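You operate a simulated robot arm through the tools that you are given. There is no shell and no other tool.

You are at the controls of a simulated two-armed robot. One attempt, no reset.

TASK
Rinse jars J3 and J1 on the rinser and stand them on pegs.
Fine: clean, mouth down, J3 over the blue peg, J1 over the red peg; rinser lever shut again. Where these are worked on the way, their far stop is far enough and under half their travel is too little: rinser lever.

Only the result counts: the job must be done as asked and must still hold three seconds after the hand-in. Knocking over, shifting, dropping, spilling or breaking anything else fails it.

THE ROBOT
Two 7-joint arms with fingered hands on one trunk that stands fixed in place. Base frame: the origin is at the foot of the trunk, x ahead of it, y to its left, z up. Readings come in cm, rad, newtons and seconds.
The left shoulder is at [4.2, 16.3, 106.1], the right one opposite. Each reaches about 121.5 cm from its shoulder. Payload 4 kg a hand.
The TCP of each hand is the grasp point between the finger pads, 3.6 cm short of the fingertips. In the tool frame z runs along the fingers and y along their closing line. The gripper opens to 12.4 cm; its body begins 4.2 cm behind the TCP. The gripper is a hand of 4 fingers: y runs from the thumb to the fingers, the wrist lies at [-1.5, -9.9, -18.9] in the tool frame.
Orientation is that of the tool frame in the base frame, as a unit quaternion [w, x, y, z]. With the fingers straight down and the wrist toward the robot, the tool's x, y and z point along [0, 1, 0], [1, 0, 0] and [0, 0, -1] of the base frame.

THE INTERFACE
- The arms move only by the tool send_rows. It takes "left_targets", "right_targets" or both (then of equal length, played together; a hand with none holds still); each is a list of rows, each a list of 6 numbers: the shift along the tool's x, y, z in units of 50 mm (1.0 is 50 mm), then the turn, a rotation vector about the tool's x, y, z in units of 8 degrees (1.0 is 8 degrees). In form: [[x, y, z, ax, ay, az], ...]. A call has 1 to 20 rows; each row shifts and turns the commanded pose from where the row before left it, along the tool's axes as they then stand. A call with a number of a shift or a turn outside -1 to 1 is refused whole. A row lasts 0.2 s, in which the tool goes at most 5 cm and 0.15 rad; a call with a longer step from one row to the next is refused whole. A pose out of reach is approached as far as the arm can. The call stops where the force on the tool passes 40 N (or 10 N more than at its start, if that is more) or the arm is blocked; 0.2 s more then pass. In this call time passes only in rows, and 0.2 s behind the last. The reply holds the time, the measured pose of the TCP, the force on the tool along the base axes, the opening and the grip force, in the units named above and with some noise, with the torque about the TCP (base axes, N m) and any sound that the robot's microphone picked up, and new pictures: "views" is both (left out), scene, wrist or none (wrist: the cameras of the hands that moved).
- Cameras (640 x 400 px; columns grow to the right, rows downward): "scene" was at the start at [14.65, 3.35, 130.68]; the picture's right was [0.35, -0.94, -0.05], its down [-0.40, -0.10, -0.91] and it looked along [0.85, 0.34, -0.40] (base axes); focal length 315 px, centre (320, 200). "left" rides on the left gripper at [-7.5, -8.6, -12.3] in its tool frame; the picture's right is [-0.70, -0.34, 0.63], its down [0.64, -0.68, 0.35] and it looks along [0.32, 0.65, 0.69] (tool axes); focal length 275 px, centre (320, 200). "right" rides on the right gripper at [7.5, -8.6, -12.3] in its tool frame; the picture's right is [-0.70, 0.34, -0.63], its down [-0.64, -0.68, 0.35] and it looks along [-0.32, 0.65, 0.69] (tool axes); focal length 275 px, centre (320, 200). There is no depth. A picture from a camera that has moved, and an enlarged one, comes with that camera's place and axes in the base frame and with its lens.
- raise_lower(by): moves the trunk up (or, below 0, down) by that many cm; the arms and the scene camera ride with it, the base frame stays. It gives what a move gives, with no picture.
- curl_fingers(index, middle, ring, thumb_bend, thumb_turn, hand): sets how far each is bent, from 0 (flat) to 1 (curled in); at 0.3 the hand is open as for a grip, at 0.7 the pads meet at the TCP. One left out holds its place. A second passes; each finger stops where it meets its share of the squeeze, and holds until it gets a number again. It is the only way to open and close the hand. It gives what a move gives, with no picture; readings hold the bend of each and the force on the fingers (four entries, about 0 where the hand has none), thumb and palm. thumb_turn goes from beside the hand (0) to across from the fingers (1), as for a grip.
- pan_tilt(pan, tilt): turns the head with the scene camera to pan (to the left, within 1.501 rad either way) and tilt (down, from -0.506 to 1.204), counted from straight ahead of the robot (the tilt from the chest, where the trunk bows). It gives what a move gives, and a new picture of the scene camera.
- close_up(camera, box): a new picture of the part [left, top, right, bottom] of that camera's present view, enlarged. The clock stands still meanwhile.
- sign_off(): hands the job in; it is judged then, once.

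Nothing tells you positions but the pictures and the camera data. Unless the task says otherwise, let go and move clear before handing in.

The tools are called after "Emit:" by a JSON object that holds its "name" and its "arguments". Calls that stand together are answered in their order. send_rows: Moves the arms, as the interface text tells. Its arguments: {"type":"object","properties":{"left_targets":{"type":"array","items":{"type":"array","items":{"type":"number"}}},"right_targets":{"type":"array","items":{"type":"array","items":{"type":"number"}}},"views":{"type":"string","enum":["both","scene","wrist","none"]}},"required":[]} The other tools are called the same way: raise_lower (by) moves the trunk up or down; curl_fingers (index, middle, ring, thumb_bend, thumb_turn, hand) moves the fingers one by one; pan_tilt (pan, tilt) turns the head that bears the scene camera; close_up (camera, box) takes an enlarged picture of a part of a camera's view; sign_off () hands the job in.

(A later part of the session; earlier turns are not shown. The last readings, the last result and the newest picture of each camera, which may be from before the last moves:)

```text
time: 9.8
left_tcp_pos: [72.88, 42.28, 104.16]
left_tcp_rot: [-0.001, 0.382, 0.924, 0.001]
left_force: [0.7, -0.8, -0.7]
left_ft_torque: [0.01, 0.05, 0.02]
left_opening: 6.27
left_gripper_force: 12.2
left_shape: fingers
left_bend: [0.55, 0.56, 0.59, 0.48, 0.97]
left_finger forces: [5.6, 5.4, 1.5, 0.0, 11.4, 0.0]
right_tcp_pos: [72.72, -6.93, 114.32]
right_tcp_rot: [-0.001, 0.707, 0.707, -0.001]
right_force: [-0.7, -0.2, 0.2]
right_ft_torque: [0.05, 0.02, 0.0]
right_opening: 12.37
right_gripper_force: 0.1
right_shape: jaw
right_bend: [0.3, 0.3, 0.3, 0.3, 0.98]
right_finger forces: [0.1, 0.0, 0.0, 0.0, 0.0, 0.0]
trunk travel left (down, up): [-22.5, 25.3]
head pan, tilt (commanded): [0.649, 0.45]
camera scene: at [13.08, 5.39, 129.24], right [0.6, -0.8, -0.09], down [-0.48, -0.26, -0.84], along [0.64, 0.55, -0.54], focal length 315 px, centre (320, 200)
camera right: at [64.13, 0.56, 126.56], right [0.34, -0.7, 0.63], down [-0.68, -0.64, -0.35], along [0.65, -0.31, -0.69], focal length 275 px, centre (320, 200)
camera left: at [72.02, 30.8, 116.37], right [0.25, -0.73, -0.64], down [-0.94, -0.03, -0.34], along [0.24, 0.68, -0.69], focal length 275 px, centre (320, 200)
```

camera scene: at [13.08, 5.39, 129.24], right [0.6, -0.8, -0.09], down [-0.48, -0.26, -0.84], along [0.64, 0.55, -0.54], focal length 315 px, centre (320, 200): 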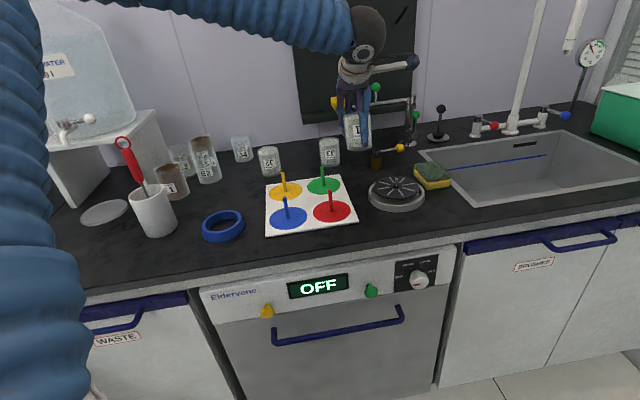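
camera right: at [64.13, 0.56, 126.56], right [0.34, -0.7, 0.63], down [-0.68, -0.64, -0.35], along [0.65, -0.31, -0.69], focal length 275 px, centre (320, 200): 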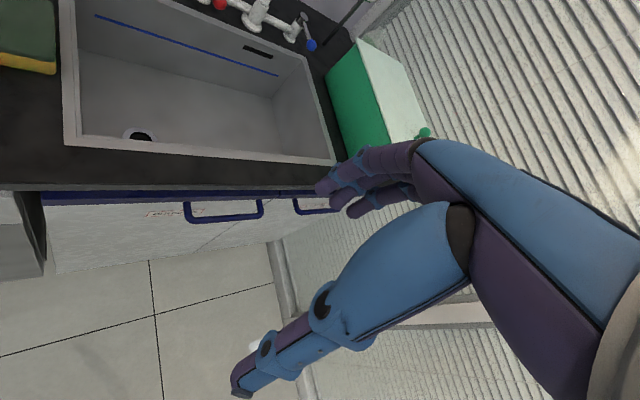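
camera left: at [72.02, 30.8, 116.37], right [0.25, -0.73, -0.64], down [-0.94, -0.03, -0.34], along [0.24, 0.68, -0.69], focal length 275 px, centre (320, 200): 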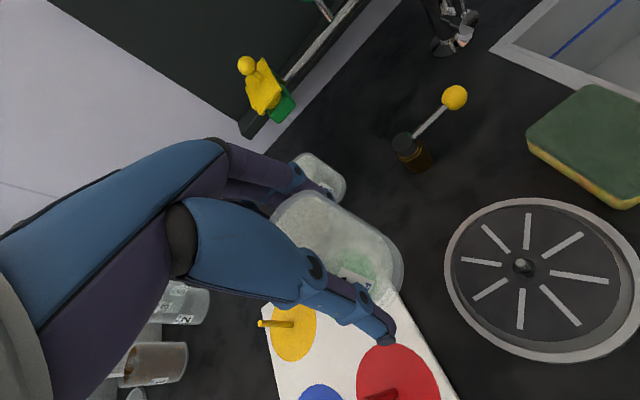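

The left wrist camera now has a near-overhead view of the rinser and the valve. I'll zoom in to pin down the nozzle and lever positions.

Emit:
{"name": "close_up", "arguments": {"camera": "left", "box": [430, 180, 640, 380]}}

Emit:
{"name": "close_up", "arguments": {"camera": "left", "box": [370, 60, 490, 190]}}

Emit:
{"name": "close_up", "arguments": {"camera": "left", "box": [240, 160, 420, 360]}}

Emit:
{"name": "close_up", "arguments": {"camera": "scene", "box": [310, 60, 440, 160]}}

```text
2.00 times, centred on (535, 280) of left
camera zoom: at [72.02, 30.8, 116.37], right [0.25, -0.73, -0.64], down [-0.94, -0.03, -0.34], along [0.24, 0.68, -0.69], focal length 551 px, centre (-110, 40)
```

zoom: 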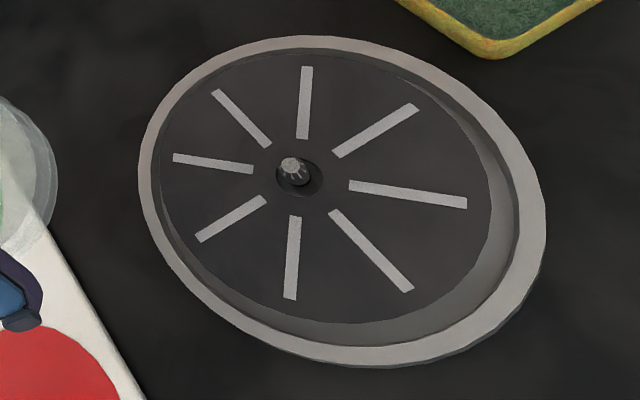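

```text
3.08 times, centred on (430, 125) of left
camera zoom: at [72.02, 30.8, 116.37], right [0.25, -0.73, -0.64], down [-0.94, -0.03, -0.34], along [0.24, 0.68, -0.69], focal length 847 px, centre (-18, 431)
```

zoom: 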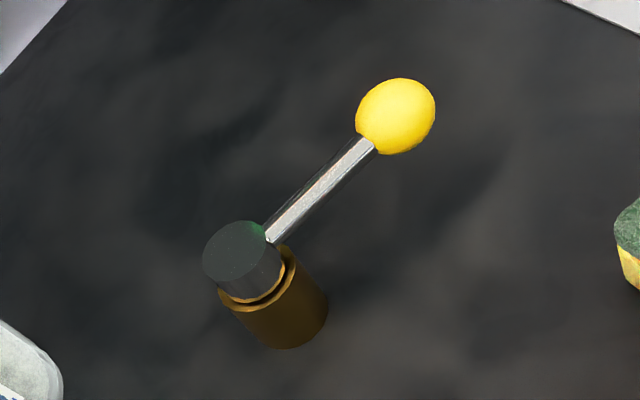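

```text
2.00 times, centred on (330, 260) of left
camera zoom: at [72.02, 30.8, 116.37], right [0.25, -0.73, -0.64], down [-0.94, -0.03, -0.34], along [0.24, 0.68, -0.69], focal length 551 px, centre (300, 80)
```

zoom: 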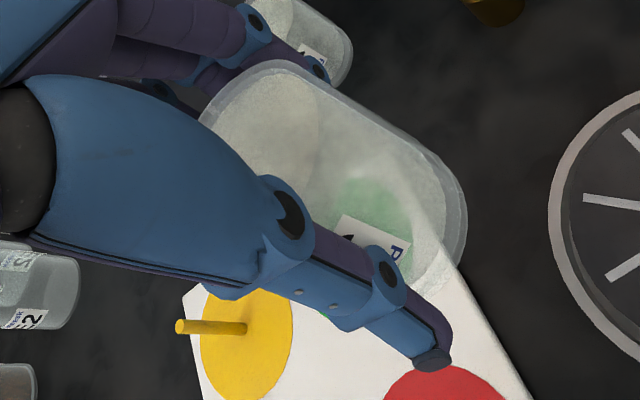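

```text
4.00 times, centred on (375, 110) of scene
camera zoom: at [13.08, 5.39, 129.24], right [0.6, -0.8, -0.09], down [-0.48, -0.26, -0.84], along [0.64, 0.55, -0.54], focal length 1261 px, centre (100, 560)
```

zoom: 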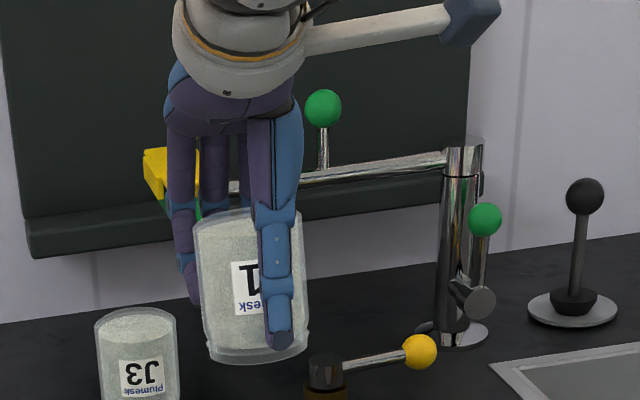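

The nozzle is at about (76.4, 33.7) and the lever ball at about (93.0, 40.7). I'll bring J1 over the nozzle and stop just above it to check.

Emit:
{"name": "send_rows", "arguments": {"left_targets": [[-0.855, -0.308, 0, 0, 0, 0], [-0.855, -0.308, 0, 0, 0, 0], [0, 0, 0.4, 0, 0, 0], [0, 0, 0.4, 0, 0, 0]], "views": "both"}}

Emit:
{"name": "close_up", "arguments": {"camera": "scene", "box": [340, 90, 470, 220]}}

Emit:
{"name": "close_up", "arguments": {"camera": "left", "box": [240, 160, 480, 360]}}

```text
time: 10.8
left_tcp_pos: [76.99, 34.39, 100.06]
left_tcp_rot: [0.0, 0.382, 0.924, 0.0]
left_force: [0.9, 0.5, -0.9]
left_ft_torque: [-0.01, 0.03, -0.03]
left_opening: 6.21
left_gripper_force: 11.7
left_shape: fingers
left_bend: [0.55, 0.56, 0.59, 0.48, 0.97]
left_finger forces: [5.4, 5.3, 1.6, 0.0, 11.1, 0.1]
right_tcp_pos: [72.67, -6.75, 114.41]
right_tcp_rot: [-0.001, 0.707, 0.707, -0.001]
right_force: [0.2, -0.2, -0.2]
right_ft_torque: [0.04, 0.03, -0.02]
right_opening: 12.35
right_gripper_force: 0.0
right_shape: jaw
right_bend: [0.3, 0.3, 0.3, 0.3, 0.98]
right_finger forces: [0.1, 0.1, 0.0, 0.0, 0.1, 0.0]
trunk travel left (down, up): [-22.5, 25.3]
head pan, tilt (commanded): [0.649, 0.45]
camera scene: at [13.09, 5.52, 129.23], right [0.6, -0.8, -0.09], down [-0.48, -0.26, -0.84], along [0.64, 0.54, -0.54], focal length 315 px, centre (320, 200)
camera left: at [76.29, 22.89, 112.31], right [0.25, -0.73, -0.63], down [-0.94, -0.03, -0.34], along [0.24, 0.68, -0.69], focal length 275 px, centre (320, 200)
```

scene: 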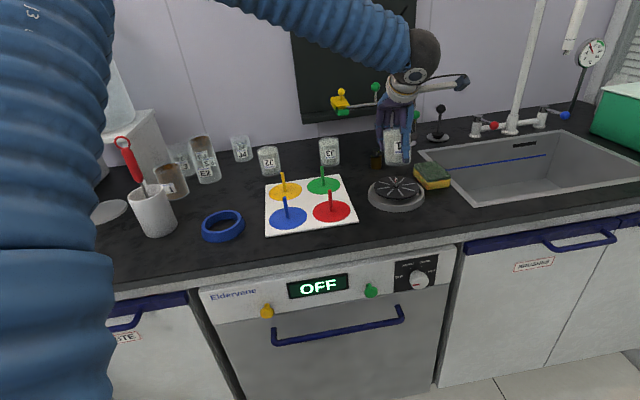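
left: 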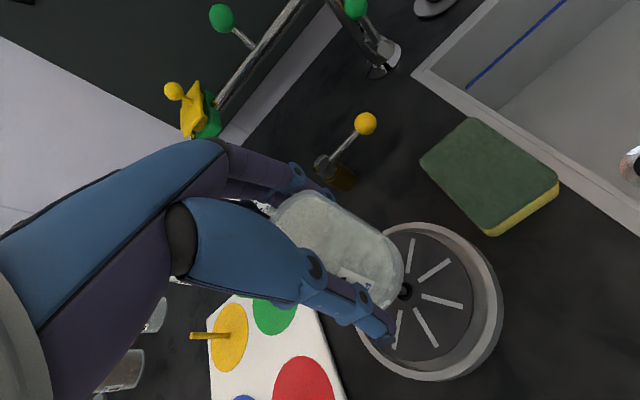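

```text
3.08 times, centred on (405, 155) of scene
camera zoom: at [13.09, 5.52, 129.23], right [0.6, -0.8, -0.09], down [-0.48, -0.26, -0.84], along [0.64, 0.54, -0.54], focal length 970 px, centre (58, 338)
```

zoom: 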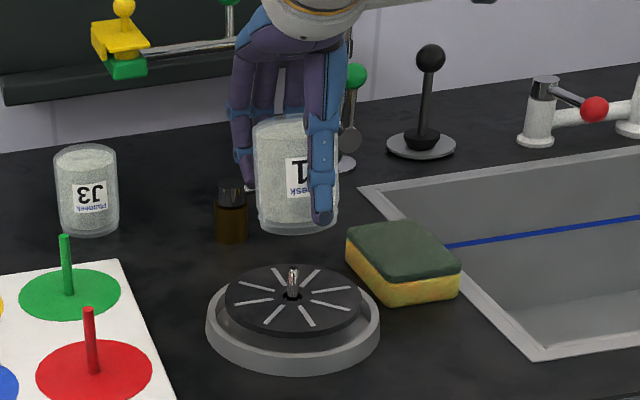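

```text
2.00 times, centred on (360, 260) of left
camera zoom: at [76.29, 22.89, 112.31], right [0.25, -0.73, -0.63], down [-0.94, -0.03, -0.34], along [0.24, 0.68, -0.69], focal length 551 px, centre (240, 80)
```

zoom: 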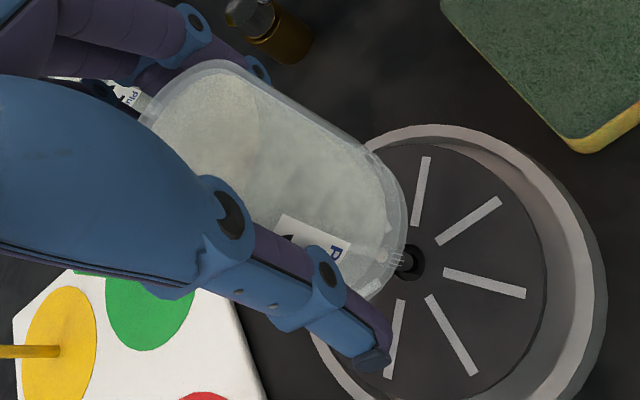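

J1's mouth is centred over the nozzle to within about half a centimetre. I'll lower it most of the way, then in small steps until it touches the disc.

Emit:
{"name": "send_rows", "arguments": {"left_targets": [[0, 0, 0.3, 0, 0, 0], [0, 0, 0.3, 0, 0, 0], [0, 0, 0.25, 0, 0, 0], [0, 0, 0.2, 0, 0, 0]], "views": "scene"}}

Emit:
{"name": "close_up", "arguments": {"camera": "scene", "box": [340, 90, 470, 220]}}

```text
time: 11.8
left_tcp_pos: [76.91, 34.41, 94.9]
left_tcp_rot: [0.0, 0.383, 0.924, 0.001]
left_force: [-0.3, -0.5, -1.2]
left_ft_torque: [0.0, -0.02, 0.02]
left_opening: 6.25
left_gripper_force: 12.1
left_shape: fingers
left_bend: [0.55, 0.56, 0.59, 0.48, 0.97]
left_finger forces: [5.4, 5.2, 1.4, 0.0, 11.1, 0.1]
right_tcp_pos: [72.71, -6.75, 114.35]
right_tcp_rot: [0.0, 0.706, 0.708, 0.0]
right_force: [-0.2, -0.4, 0.9]
right_ft_torque: [-0.02, 0.02, 0.0]
right_opening: 12.37
right_gripper_force: 0.0
right_shape: jaw
right_bend: [0.3, 0.3, 0.3, 0.3, 0.98]
right_finger forces: [0.0, 0.0, 0.1, 0.0, 0.0, 0.1]
trunk travel left (down, up): [-22.5, 25.3]
head pan, tilt (commanded): [0.649, 0.45]
camera scene: at [13.04, 5.6, 129.24], right [0.6, -0.8, -0.09], down [-0.48, -0.26, -0.84], along [0.64, 0.54, -0.54], focal length 315 px, centre (320, 200)
```

scene: 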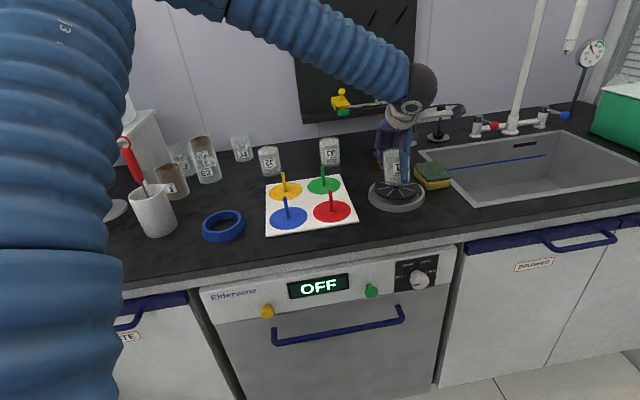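

```text
3.08 times, centred on (405, 155) of scene
camera zoom: at [13.04, 5.6, 129.24], right [0.6, -0.8, -0.09], down [-0.48, -0.26, -0.84], along [0.64, 0.54, -0.54], focal length 970 px, centre (58, 338)
```

zoom: 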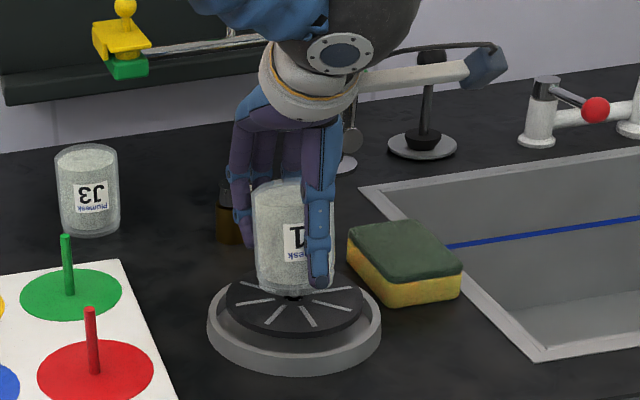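

The jar is just above the disc with the nozzle inside its mouth. I'll lower it in small steps and watch the force.

Emit:
{"name": "send_rows", "arguments": {"left_targets": [[0, 0, 0.06, 0, 0, 0], [0, 0, 0.06, 0, 0, 0], [0, 0, 0.06, 0, 0, 0]], "views": "none"}}

Emit:
{"name": "close_up", "arguments": {"camera": "scene", "box": [355, 130, 455, 220]}}

```text
time: 12.6
left_tcp_pos: [76.78, 34.42, 93.99]
left_tcp_rot: [-0.001, 0.382, 0.924, 0.0]
left_force: [0.0, 0.5, 2.1]
left_ft_torque: [0.05, -0.04, -0.01]
left_opening: 6.21
left_gripper_force: 12.3
left_shape: fingers
left_bend: [0.55, 0.56, 0.59, 0.48, 0.97]
left_finger forces: [5.2, 5.4, 1.6, 0.1, 11.9, 0.0]
right_tcp_pos: [72.56, -6.81, 114.47]
right_tcp_rot: [0.0, 0.707, 0.707, -0.001]
right_force: [-0.1, -0.4, 0.0]
right_ft_torque: [0.05, -0.02, 0.01]
right_opening: 12.38
right_gripper_force: 0.1
right_shape: jaw
right_bend: [0.3, 0.3, 0.3, 0.3, 0.98]
right_finger forces: [0.1, 0.0, 0.0, 0.0, 0.0, 0.0]
trunk travel left (down, up): [-22.5, 25.3]
head pan, tilt (commanded): [0.649, 0.45]
```

```text
4.44 times, centred on (405, 175) of scene
camera zoom: at [12.99, 5.58, 129.26], right [0.6, -0.8, -0.09], down [-0.48, -0.26, -0.84], along [0.64, 0.54, -0.54], focal length 1401 px, centre (-58, 311)
```

zoom: 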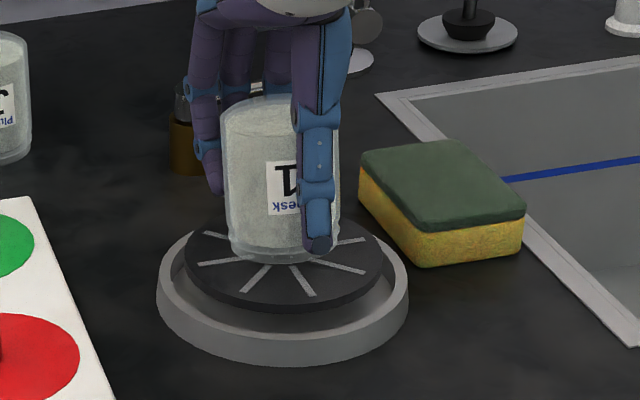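

The jar has just made contact (2 N). Before releasing I'll check how well the mouth is centred on the nozzle.

Emit:
{"name": "close_up", "arguments": {"camera": "scene", "box": [385, 150, 435, 200]}}

Emit:
{"name": "close_up", "arguments": {"camera": "left", "box": [250, 160, 450, 360]}}

```text
8.00 times, centred on (410, 175) of scene
camera zoom: at [12.99, 5.58, 129.26], right [0.6, -0.8, -0.09], down [-0.48, -0.26, -0.84], along [0.64, 0.54, -0.54], focal length 2522 px, centre (-400, 400)
```

zoom: 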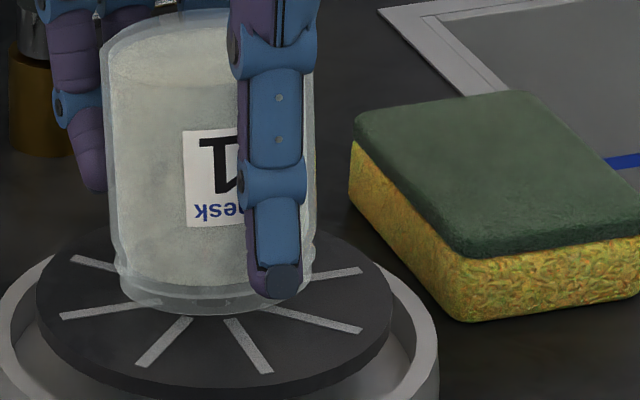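

```text
2.00 times, centred on (350, 260) of left
camera zoom: at [76.05, 22.91, 106.24], right [0.26, -0.73, -0.63], down [-0.94, -0.03, -0.35], along [0.24, 0.68, -0.69], focal length 551 px, centre (260, 80)
```

zoom: 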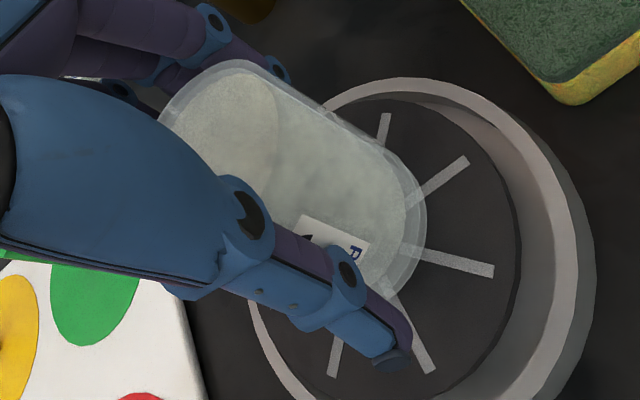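

The disc slots converge under the jar's mouth, and it looks as if the jar is still up to about 1 cm above the disc. I'll continue lowering in 3 mm steps.

Emit:
{"name": "send_rows", "arguments": {"left_targets": [[0, 0, 0.06, 0, 0, 0]], "views": "none"}}

Emit:
{"name": "close_up", "arguments": {"camera": "scene", "box": [385, 150, 435, 200]}}

```text
time: 13.0
left_tcp_pos: [76.72, 34.31, 93.72]
left_tcp_rot: [0.001, 0.382, 0.924, 0.0]
left_force: [-0.1, 0.5, 1.6]
left_ft_torque: [0.12, -0.04, 0.03]
left_opening: 6.24
left_gripper_force: 13.1
left_shape: fingers
left_bend: [0.55, 0.56, 0.59, 0.48, 0.97]
left_finger forces: [5.7, 6.0, 1.7, 0.0, 12.0, 0.0]
right_tcp_pos: [72.61, -6.82, 114.32]
right_tcp_rot: [0.0, 0.707, 0.707, 0.0]
right_force: [0.1, 0.4, 0.8]
right_ft_torque: [0.01, 0.01, -0.03]
right_opening: 12.39
right_gripper_force: 0.1
right_shape: jaw
right_bend: [0.3, 0.3, 0.3, 0.3, 0.98]
right_finger forces: [0.0, 0.0, 0.0, 0.0, 0.1, 0.0]
trunk travel left (down, up): [-22.5, 25.3]
head pan, tilt (commanded): [0.649, 0.45]
```

```text
8.00 times, centred on (410, 175) of scene
camera zoom: at [13.0, 5.59, 129.25], right [0.6, -0.8, -0.09], down [-0.48, -0.26, -0.84], along [0.64, 0.54, -0.54], focal length 2522 px, centre (-400, 400)
```

zoom: 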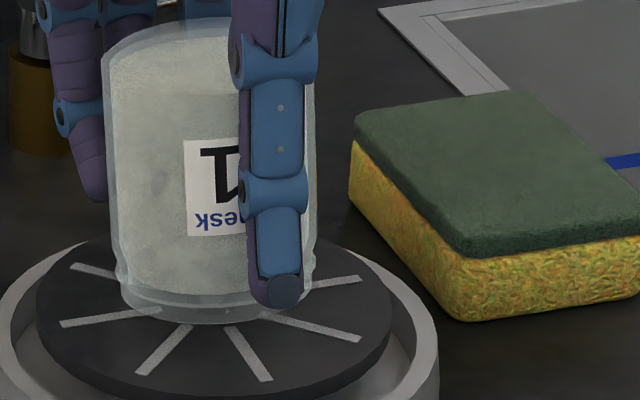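

The rinser disc is sprung: it moved down with the jar, so pressing it may be part of the rinsing. The jar also sits about 1.3 cm too far back on the disc. I'll lift slightly, shift it forward to centre it, and set it down again.

Emit:
{"name": "send_rows", "arguments": {"left_targets": [[0, 0, -0.2, 0, 0, 0], [0, -0.13, 0, 0, 0, 0], [0, -0.13, 0, 0, 0, 0], [0, 0, 0.1, 0, 0, 0]], "views": "none"}}

Emit:
{"name": "close_up", "arguments": {"camera": "scene", "box": [385, 150, 435, 200]}}

Emit:
{"name": "close_up", "arguments": {"camera": "left", "box": [250, 160, 450, 360]}}

```text
time: 14.0
left_tcp_pos: [75.91, 33.43, 94.15]
left_tcp_rot: [0.0, 0.383, 0.924, 0.0]
left_force: [-0.3, 0.4, 1.2]
left_ft_torque: [0.03, 0.0, 0.03]
left_opening: 6.17
left_gripper_force: 11.9
left_shape: fingers
left_bend: [0.55, 0.56, 0.59, 0.48, 0.97]
left_finger forces: [5.3, 5.3, 1.6, 0.0, 11.8, 0.0]
right_tcp_pos: [72.61, -6.8, 114.31]
right_tcp_rot: [-0.001, 0.707, 0.707, -0.001]
right_force: [0.6, 0.0, -0.2]
right_ft_torque: [0.0, -0.05, 0.03]
right_opening: 12.36
right_gripper_force: 0.0
right_shape: jaw
right_bend: [0.3, 0.3, 0.3, 0.3, 0.98]
right_finger forces: [0.1, 0.0, 0.1, 0.0, 0.1, 0.0]
trunk travel left (down, up): [-22.5, 25.3]
head pan, tilt (commanded): [0.649, 0.45]
```

```text
8.00 times, centred on (410, 175) of scene
camera zoom: at [13.01, 5.58, 129.25], right [0.6, -0.8, -0.09], down [-0.48, -0.26, -0.84], along [0.64, 0.54, -0.54], focal length 2522 px, centre (-400, 400)
```

zoom: 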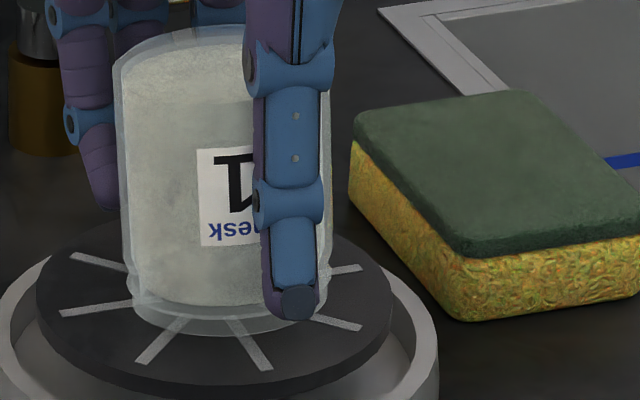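

```text
2.00 times, centred on (350, 260) of left
camera zoom: at [75.0, 21.94, 106.35], right [0.25, -0.73, -0.63], down [-0.94, -0.03, -0.35], along [0.24, 0.68, -0.69], focal length 551 px, centre (260, 80)
```

zoom: 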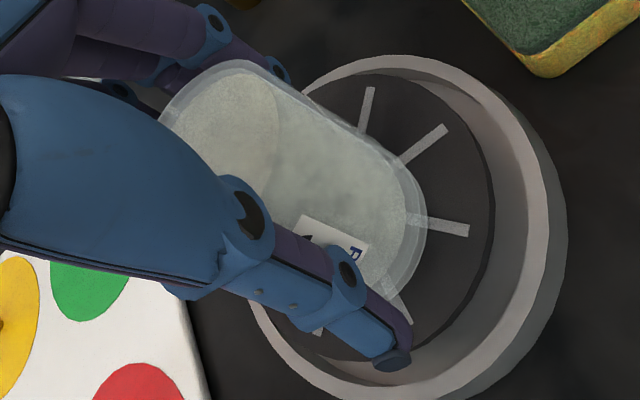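

The jar is now nearly centred on the nozzle. I'll nudge it slightly and press down in small steps, watching force and sound.

Emit:
{"name": "send_rows", "arguments": {"left_targets": [[0.07, -0.08, 0, 0, 0, 0], [0, 0, 0.06, 0, 0, 0], [0, 0, 0.06, 0, 0, 0], [0, 0, 0.06, 0, 0, 0]], "views": "none"}}

Emit:
{"name": "close_up", "arguments": {"camera": "scene", "box": [385, 150, 435, 200]}}

```text
time: 15.0
left_tcp_pos: [75.26, 33.4, 93.19]
left_tcp_rot: [0.0, 0.382, 0.924, 0.001]
left_force: [2.5, 0.2, 3.4]
left_ft_torque: [0.14, -0.21, -0.02]
left_opening: 6.21
left_gripper_force: 12.8
left_shape: fingers
left_bend: [0.55, 0.56, 0.59, 0.48, 0.97]
left_finger forces: [6.4, 5.8, 1.2, 0.0, 12.3, 0.0]
right_tcp_pos: [72.64, -6.79, 114.28]
right_tcp_rot: [0.0, 0.707, 0.708, -0.001]
right_force: [0.2, 1.4, -0.5]
right_ft_torque: [-0.03, -0.02, 0.0]
right_opening: 12.36
right_gripper_force: 0.1
right_shape: jaw
right_bend: [0.3, 0.3, 0.3, 0.3, 0.98]
right_finger forces: [0.1, 0.1, 0.1, 0.0, 0.1, 0.0]
trunk travel left (down, up): [-22.5, 25.3]
head pan, tilt (commanded): [0.649, 0.45]
```

```text
8.00 times, centred on (410, 175) of scene
camera zoom: at [13.0, 5.57, 129.25], right [0.6, -0.8, -0.09], down [-0.48, -0.26, -0.84], along [0.64, 0.54, -0.54], focal length 2522 px, centre (-400, 400)
```

zoom: 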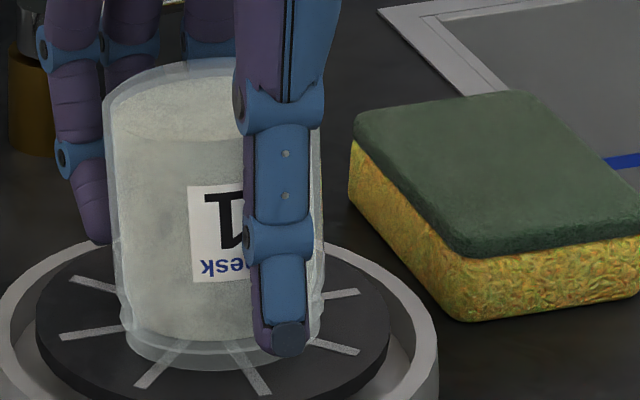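

The disc follows the jar down against a soft spring (3.4 N). I'll keep pressing gently toward its stop and listen for water.

Emit:
{"name": "send_rows", "arguments": {"left_targets": [[0, 0, 0.06, 0, 0, 0], [0, 0, 0.06, 0, 0, 0], [0, 0, 0.06, 0, 0, 0]], "views": "none"}}

Emit:
{"name": "close_up", "arguments": {"camera": "scene", "box": [375, 145, 435, 205]}}

```text
time: 15.8
left_tcp_pos: [75.14, 33.37, 92.62]
left_tcp_rot: [0.001, 0.382, 0.924, 0.001]
left_force: [0.5, 0.9, 13.4]
left_ft_torque: [0.37, -0.37, 0.03]
left_opening: 6.27
left_gripper_force: 14.9
left_shape: fingers
left_bend: [0.55, 0.55, 0.59, 0.48, 0.97]
left_finger forces: [6.2, 6.5, 1.9, 0.0, 15.3, 0.0]
right_tcp_pos: [72.4, -6.83, 114.45]
right_tcp_rot: [0.0, 0.707, 0.708, 0.0]
right_force: [-0.4, 0.3, 0.8]
right_ft_torque: [-0.02, 0.0, 0.01]
right_opening: 12.36
right_gripper_force: 0.0
right_shape: jaw
right_bend: [0.3, 0.3, 0.3, 0.3, 0.98]
right_finger forces: [0.0, 0.0, 0.2, 0.1, 0.1, 0.1]
trunk travel left (down, up): [-22.5, 25.3]
head pan, tilt (commanded): [0.649, 0.45]
```

```text
6.67 times, centred on (405, 175) of scene
camera zoom: at [12.9, 5.55, 129.28], right [0.6, -0.8, -0.09], down [-0.48, -0.26, -0.84], along [0.64, 0.54, -0.54], focal length 2102 px, centre (-247, 367)
```

zoom: 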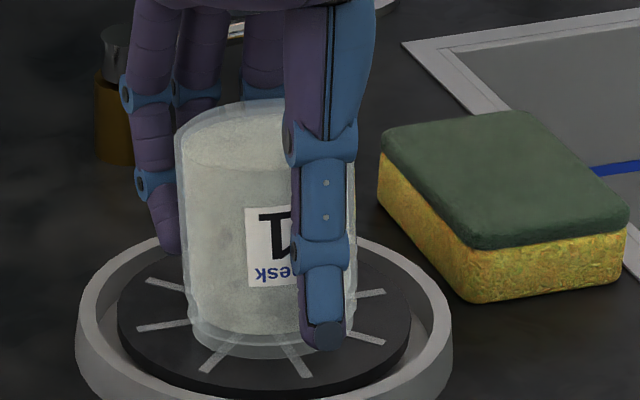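

The disc is at its stop (13 N). I'll hold it pressed for a couple of seconds and see whether water sounds or the jar clears.

Emit:
{"name": "send_rows", "arguments": {"left_targets": [[0, 0, 0, 0, 0, 0], [0, 0, 0, 0, 0, 0], [0, 0, 0, 0, 0, 0], [0, 0, 0, 0, 0, 0], [0, 0, 0, 0, 0, 0], [0, 0, 0, 0, 0, 0], [0, 0, 0, 0, 0, 0], [0, 0, 0, 0, 0, 0]], "views": "both"}}

Emit:
{"name": "close_up", "arguments": {"camera": "scene", "box": [375, 145, 435, 205]}}

Emit:
{"name": "close_up", "arguments": {"camera": "left", "box": [250, 160, 450, 360]}}

```text
time: 17.6
left_tcp_pos: [75.0, 33.27, 92.41]
left_tcp_rot: [0.0, 0.383, 0.924, 0.001]
left_force: [1.5, 1.4, 17.0]
left_ft_torque: [0.46, -0.46, -0.02]
left_opening: 6.29
left_gripper_force: 15.7
left_shape: fingers
left_bend: [0.55, 0.55, 0.59, 0.48, 0.97]
left_finger forces: [6.4, 6.6, 1.8, 0.1, 16.5, 0.0]
right_tcp_pos: [72.45, -6.84, 114.45]
right_tcp_rot: [0.0, 0.707, 0.707, 0.001]
right_force: [-0.1, 0.4, -0.6]
right_ft_torque: [0.0, 0.01, 0.03]
right_opening: 12.34
right_gripper_force: 0.1
right_shape: jaw
right_bend: [0.3, 0.3, 0.3, 0.3, 0.98]
right_finger forces: [0.0, 0.0, 0.1, 0.0, 0.1, 0.1]
trunk travel left (down, up): [-22.5, 25.3]
head pan, tilt (commanded): [0.649, 0.45]
camera scene: at [12.89, 5.53, 129.27], right [0.6, -0.8, -0.09], down [-0.48, -0.26, -0.84], along [0.64, 0.54, -0.54], focal length 315 px, centre (320, 200)
camera left: at [74.37, 21.83, 104.67], right [0.26, -0.73, -0.63], down [-0.94, -0.03, -0.35], along [0.24, 0.68, -0.69], focal length 275 px, centre (320, 200)
```

scene: 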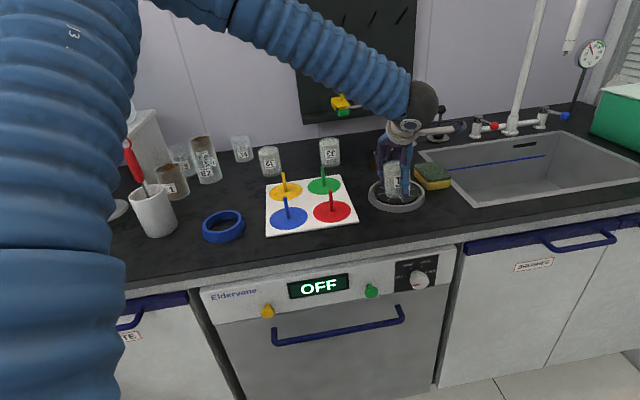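
left: 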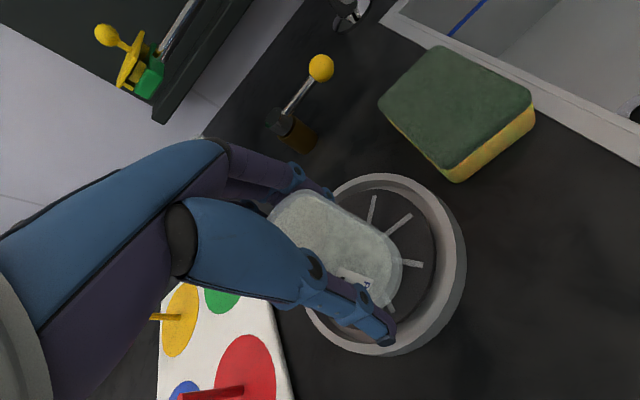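

```text
6.67 times, centred on (405, 175) of scene
camera zoom: at [12.89, 5.53, 129.27], right [0.6, -0.8, -0.09], down [-0.48, -0.26, -0.84], along [0.64, 0.54, -0.54], focal length 2102 px, centre (-247, 367)
```

zoom: 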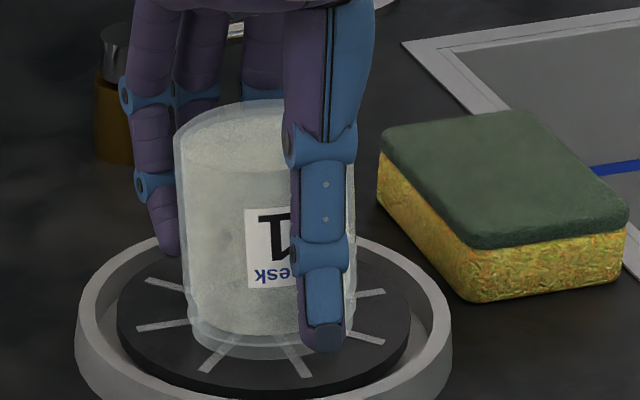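

```text
2.00 times, centred on (350, 260) of left
camera zoom: at [74.37, 21.83, 104.67], right [0.26, -0.73, -0.63], down [-0.94, -0.03, -0.35], along [0.24, 0.68, -0.69], focal length 551 px, centre (260, 80)
```

zoom: 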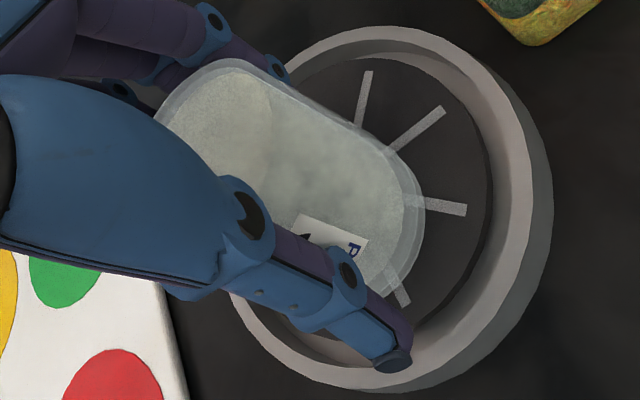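

Pressing alone gives no water, so the supply lever must be opened; the yellow-ball valve lies exactly in line behind the rinser. J1 is well centred over the nozzle, so I'll ease off the press, set the jar down on the disc and release it.

Emit:
{"name": "send_rows", "arguments": {"left_targets": [[0, 0, -0.1, 0, 0, 0], [0, 0, -0.1, 0, 0, 0], [0, 0, -0.1, 0, 0, 0]], "views": "none"}}

Emit:
{"name": "close_up", "arguments": {"camera": "scene", "box": [375, 145, 435, 205]}}

```text
time: 18.4
left_tcp_pos: [75.13, 33.48, 93.89]
left_tcp_rot: [-0.001, 0.382, 0.924, -0.001]
left_force: [0.7, -0.6, 2.6]
left_ft_torque: [0.06, -0.07, 0.04]
left_opening: 6.19
left_gripper_force: 11.6
left_shape: fingers
left_bend: [0.55, 0.56, 0.59, 0.48, 0.97]
left_finger forces: [5.3, 5.4, 1.5, 0.1, 11.8, 0.1]
right_tcp_pos: [72.61, -6.66, 114.3]
right_tcp_rot: [0.0, 0.707, 0.707, -0.001]
right_force: [-0.1, 0.2, 0.7]
right_ft_torque: [0.03, 0.0, 0.0]
right_opening: 12.36
right_gripper_force: 0.0
right_shape: jaw
right_bend: [0.3, 0.3, 0.3, 0.3, 0.98]
right_finger forces: [0.0, 0.0, 0.0, 0.0, 0.1, 0.1]
trunk travel left (down, up): [-22.5, 25.3]
head pan, tilt (commanded): [0.649, 0.45]
```

```text
6.67 times, centred on (405, 175) of scene
camera zoom: at [13.01, 5.57, 129.24], right [0.6, -0.8, -0.09], down [-0.48, -0.26, -0.84], along [0.64, 0.54, -0.54], focal length 2102 px, centre (-247, 367)
```

zoom: 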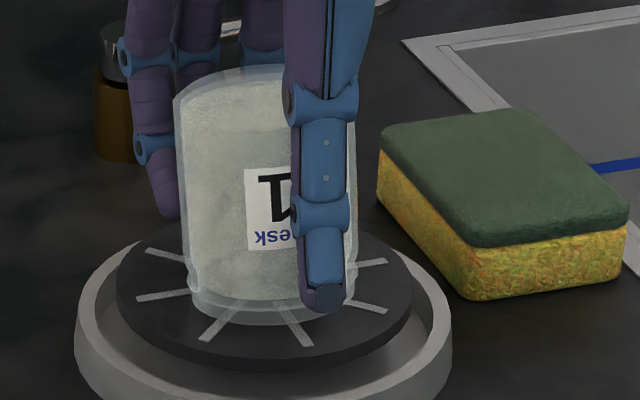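

The disc is back near its free height and the jar rests lightly on it. I'll open the hand.

Emit:
{"name": "curl_fingers", "arguments": {"hand": "left", "index": 0.5, "middle": 0.5, "ring": 0.5, "thumb_bend": 0.44}}

Emit:
{"name": "close_up", "arguments": {"camera": "scene", "box": [375, 145, 435, 205]}}

Emit:
{"name": "curl_fingers", "arguments": {"hand": "left", "index": 0.3, "middle": 0.3, "ring": 0.3, "thumb_bend": 0.3}}

Emit:
{"name": "close_up", "arguments": {"camera": "scene", "box": [375, 145, 435, 205]}}

```text
time: 19.4
left_tcp_pos: [75.22, 33.46, 93.91]
left_tcp_rot: [0.001, 0.383, 0.924, 0.0]
left_force: [-0.1, -1.3, 0.2]
left_ft_torque: [0.03, -0.02, 0.0]
left_opening: 7.16
left_gripper_force: 0.2
left_shape: fingers
left_bend: [0.5, 0.5, 0.5, 0.44, 0.97]
left_finger forces: [0.0, 0.1, 0.1, 0.0, 0.2, 0.0]
right_tcp_pos: [72.49, -6.65, 114.33]
right_tcp_rot: [-0.001, 0.707, 0.707, -0.001]
right_force: [0.6, 0.3, 0.8]
right_ft_torque: [0.0, -0.01, -0.01]
right_opening: 12.36
right_gripper_force: 0.1
right_shape: jaw
right_bend: [0.3, 0.3, 0.3, 0.3, 0.98]
right_finger forces: [0.0, 0.0, 0.0, 0.0, 0.0, 0.0]
trunk travel left (down, up): [-22.5, 25.3]
head pan, tilt (commanded): [0.649, 0.45]
```

```text
6.67 times, centred on (405, 175) of scene
camera zoom: at [13.0, 5.58, 129.25], right [0.6, -0.8, -0.09], down [-0.48, -0.26, -0.84], along [0.64, 0.54, -0.54], focal length 2102 px, centre (-247, 367)
```

zoom: 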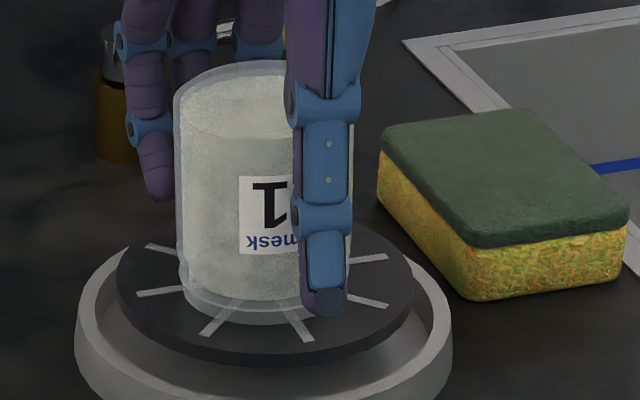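

```text
time: 20.4
left_tcp_pos: [75.28, 33.3, 93.94]
left_tcp_rot: [0.0, 0.383, 0.924, 0.001]
left_force: [0.1, 0.1, -0.2]
left_ft_torque: [-0.03, -0.01, 0.01]
left_opening: 12.29
left_gripper_force: 0.0
left_shape: fingers
left_bend: [0.3, 0.3, 0.3, 0.3, 0.97]
left_finger forces: [0.0, 0.0, 0.0, 0.0, 0.1, 0.0]
right_tcp_pos: [72.41, -6.68, 114.47]
right_tcp_rot: [-0.001, 0.707, 0.707, -0.001]
right_force: [-0.1, -0.6, 0.5]
right_ft_torque: [-0.01, 0.02, 0.0]
right_opening: 12.37
right_gripper_force: 0.1
right_shape: jaw
right_bend: [0.3, 0.3, 0.3, 0.3, 0.98]
right_finger forces: [0.0, 0.0, 0.0, 0.0, 0.1, 0.1]
trunk travel left (down, up): [-22.5, 25.3]
head pan, tilt (commanded): [0.649, 0.45]
```

```text
6.67 times, centred on (405, 175) of scene
camera zoom: at [13.01, 5.58, 129.25], right [0.6, -0.8, -0.09], down [-0.48, -0.26, -0.84], along [0.64, 0.54, -0.54], focal length 2102 px, centre (-247, 367)
```

zoom: 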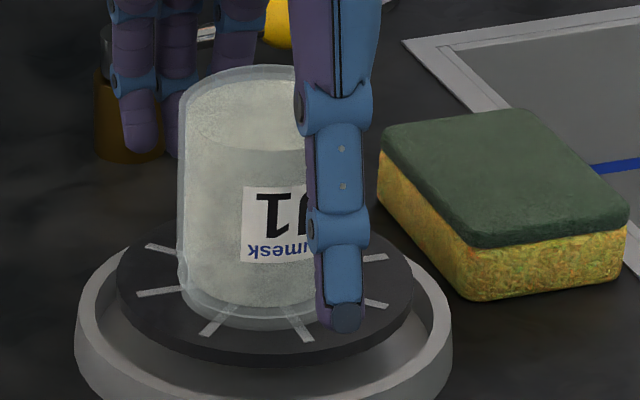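

J1 stands by itself on the disc. I'll raise the left hand clear and look.

Emit:
{"name": "send_rows", "arguments": {"left_targets": [[0, 0, -0.6, 0, 0, 0], [0, 0, -0.9, 0, 0, 0], [0, 0, -0.9, 0, 0, 0]], "views": "both"}}

Emit:
{"name": "close_up", "arguments": {"camera": "scene", "box": [355, 110, 455, 210]}}

Emit:
{"name": "close_up", "arguments": {"camera": "left", "box": [300, 60, 540, 340]}}

```text
time: 21.2
left_tcp_pos: [75.62, 33.18, 105.93]
left_tcp_rot: [0.0, 0.383, 0.924, 0.0]
left_force: [0.1, 0.1, 0.4]
left_ft_torque: [-0.01, 0.01, -0.02]
left_opening: 12.32
left_gripper_force: 0.0
left_shape: fingers
left_bend: [0.3, 0.3, 0.3, 0.3, 0.97]
left_finger forces: [0.0, 0.1, 0.1, 0.0, 0.1, 0.0]
right_tcp_pos: [72.52, -6.8, 114.48]
right_tcp_rot: [0.0, 0.707, 0.707, 0.0]
right_force: [-0.1, -0.7, -1.0]
right_ft_torque: [0.0, 0.0, 0.0]
right_opening: 12.36
right_gripper_force: 0.1
right_shape: jaw
right_bend: [0.3, 0.3, 0.3, 0.3, 0.98]
right_finger forces: [0.1, 0.0, 0.1, 0.0, 0.0, 0.1]
trunk travel left (down, up): [-22.5, 25.3]
head pan, tilt (commanded): [0.649, 0.45]
camera scene: at [12.9, 5.53, 129.28], right [0.6, -0.8, -0.09], down [-0.48, -0.26, -0.84], along [0.64, 0.54, -0.54], focal length 315 px, centre (320, 200)
camera left: at [74.72, 21.74, 118.24], right [0.25, -0.73, -0.63], down [-0.94, -0.03, -0.35], along [0.24, 0.68, -0.69], focal length 275 px, centre (320, 200)
```

scene: 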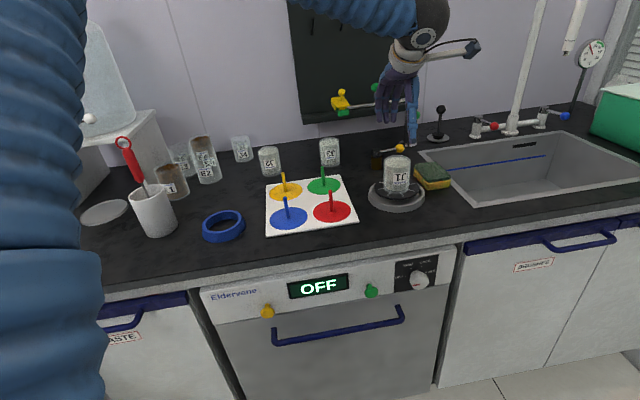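
left: 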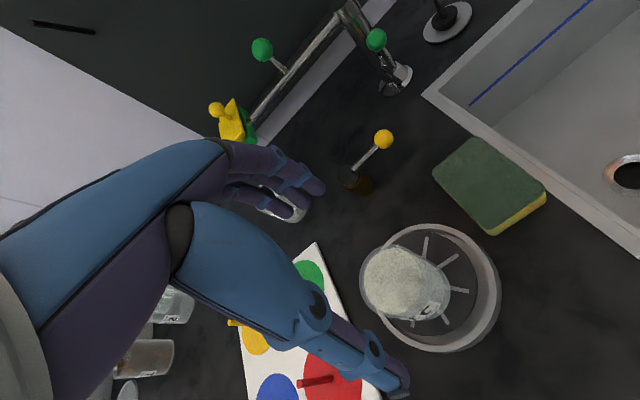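

```text
4.00 times, centred on (405, 160) of scene
camera zoom: at [12.9, 5.53, 129.28], right [0.6, -0.8, -0.09], down [-0.48, -0.26, -0.84], along [0.64, 0.54, -0.54], focal length 1261 px, centre (-20, 360)
```

zoom: 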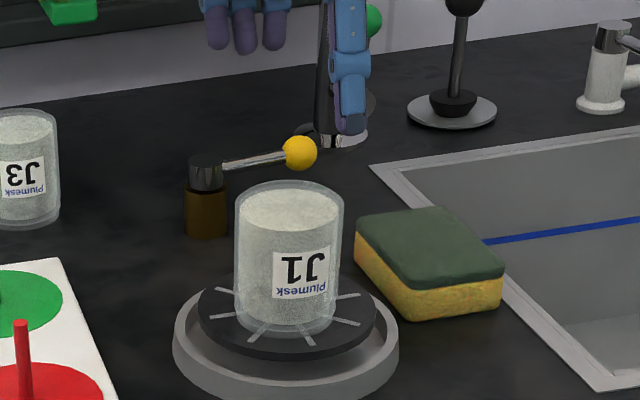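

```text
1.43 times, centred on (420, 200) of left
camera zoom: at [74.72, 21.74, 118.24], right [0.25, -0.73, -0.63], down [-0.94, -0.03, -0.35], along [0.24, 0.68, -0.69], focal length 393 px, centre (177, 200)
```

zoom: 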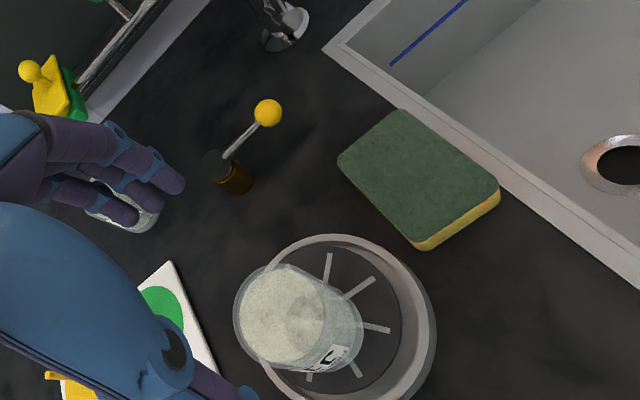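

J1 sits centred on the rinser disc, upright. Next I'll narrow the left hand and bring it above the yellow lever ball at about (93.0, 40.7) to take hold of it.

Emit:
{"name": "curl_fingers", "arguments": {"hand": "left", "index": 0.48, "middle": 0.48, "ring": 0.48, "thumb_bend": 0.48}}

Emit:
{"name": "send_rows", "arguments": {"left_targets": [[-0.35, 0.88, 0, 0, 0, 0], [-0.35, 0.88, 0, 0, 0, 0], [-0.35, 0.88, 0, 0, 0, 0], [-0.35, 0.88, 0, 0, 0, 0]], "views": "both"}}

Emit:
{"name": "close_up", "arguments": {"camera": "scene", "box": [350, 70, 470, 190]}}

Emit:
{"name": "close_up", "arguments": {"camera": "left", "box": [260, 120, 500, 380]}}

```text
time: 22.2
left_tcp_pos: [75.61, 33.42, 105.83]
left_tcp_rot: [0.0, 0.382, 0.924, 0.0]
left_force: [-0.7, 0.5, -0.7]
left_ft_torque: [-0.01, -0.01, 0.0]
left_opening: 6.86
left_gripper_force: 0.1
left_shape: fingers
left_bend: [0.48, 0.48, 0.48, 0.48, 0.97]
left_finger forces: [0.1, 0.1, 0.0, 0.1, 0.1, 0.1]
right_tcp_pos: [72.71, -6.75, 114.35]
right_tcp_rot: [0.0, 0.706, 0.708, 0.0]
right_force: [0.5, 0.4, 0.1]
right_ft_torque: [0.0, 0.02, -0.01]
right_opening: 12.37
right_gripper_force: 0.0
right_shape: jaw
right_bend: [0.3, 0.3, 0.3, 0.3, 0.98]
right_finger forces: [0.1, 0.0, 0.0, 0.0, 0.0, 0.0]
trunk travel left (down, up): [-22.5, 25.3]
head pan, tilt (commanded): [0.649, 0.45]
```

```text
time: 23.2
left_tcp_pos: [92.47, 40.88, 105.65]
left_tcp_rot: [-0.001, 0.382, 0.924, 0.0]
left_force: [0.2, 0.2, -0.7]
left_ft_torque: [0.0, 0.02, 0.0]
left_opening: 6.83
left_gripper_force: 0.0
left_shape: fingers
left_bend: [0.48, 0.48, 0.48, 0.48, 0.97]
left_finger forces: [0.0, 0.0, 0.1, 0.0, 0.0, 0.1]
right_tcp_pos: [72.72, -6.63, 114.19]
right_tcp_rot: [-0.001, 0.706, 0.708, -0.001]
right_force: [-0.3, 0.8, -0.3]
right_ft_torque: [-0.04, 0.02, -0.02]
right_opening: 12.4
right_gripper_force: 0.1
right_shape: jaw
right_bend: [0.3, 0.3, 0.3, 0.3, 0.98]
right_finger forces: [0.0, 0.0, 0.1, 0.0, 0.0, 0.0]
trunk travel left (down, up): [-22.5, 25.3]
head pan, tilt (commanded): [0.649, 0.45]
camera scene: at [13.17, 5.63, 129.2], right [0.6, -0.8, -0.09], down [-0.48, -0.26, -0.84], along [0.64, 0.54, -0.54], focal length 315 px, centre (320, 200)
camera left: at [91.78, 29.43, 117.87], right [0.25, -0.73, -0.63], down [-0.94, -0.03, -0.34], along [0.23, 0.68, -0.69], focal length 275 px, centre (320, 200)
```

scene: 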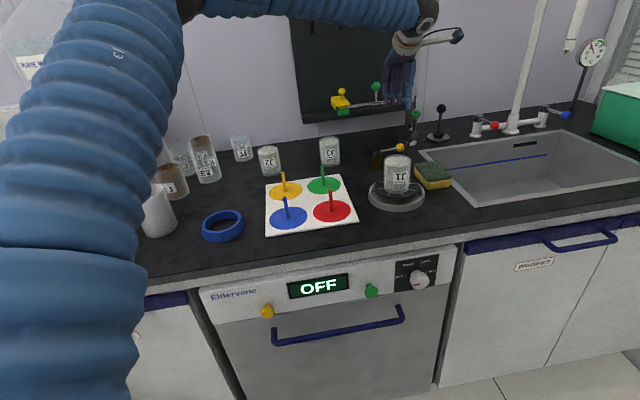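
left: 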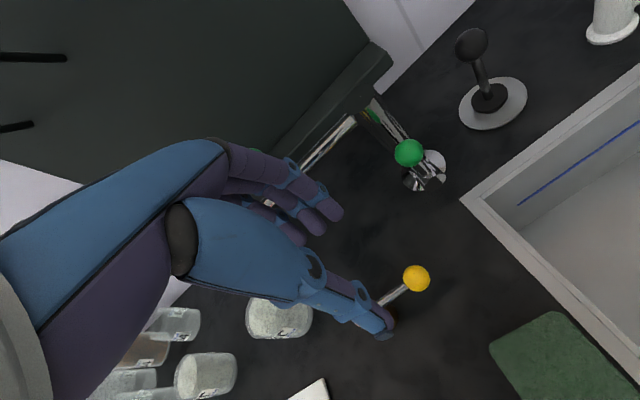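

```text
3.33 times, centred on (410, 130) of scene
camera zoom: at [13.17, 5.63, 129.2], right [0.6, -0.8, -0.09], down [-0.48, -0.26, -0.84], along [0.64, 0.54, -0.54], focal length 1051 px, centre (20, 433)
```

zoom: 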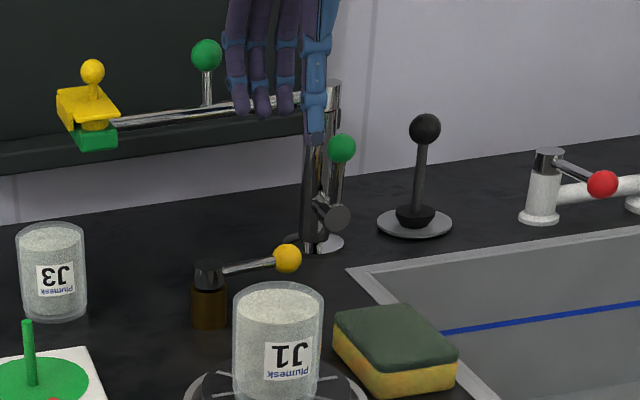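

```text
1.54 times, centred on (380, 250) of left
camera zoom: at [91.78, 29.43, 117.87], right [0.25, -0.73, -0.63], down [-0.94, -0.03, -0.34], along [0.23, 0.68, -0.69], focal length 424 px, centre (228, 123)
```

zoom: 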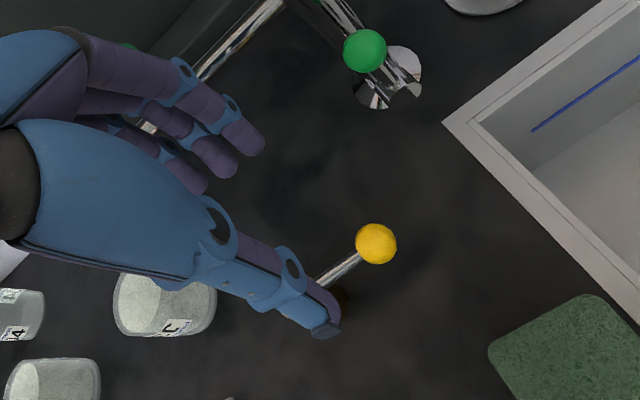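

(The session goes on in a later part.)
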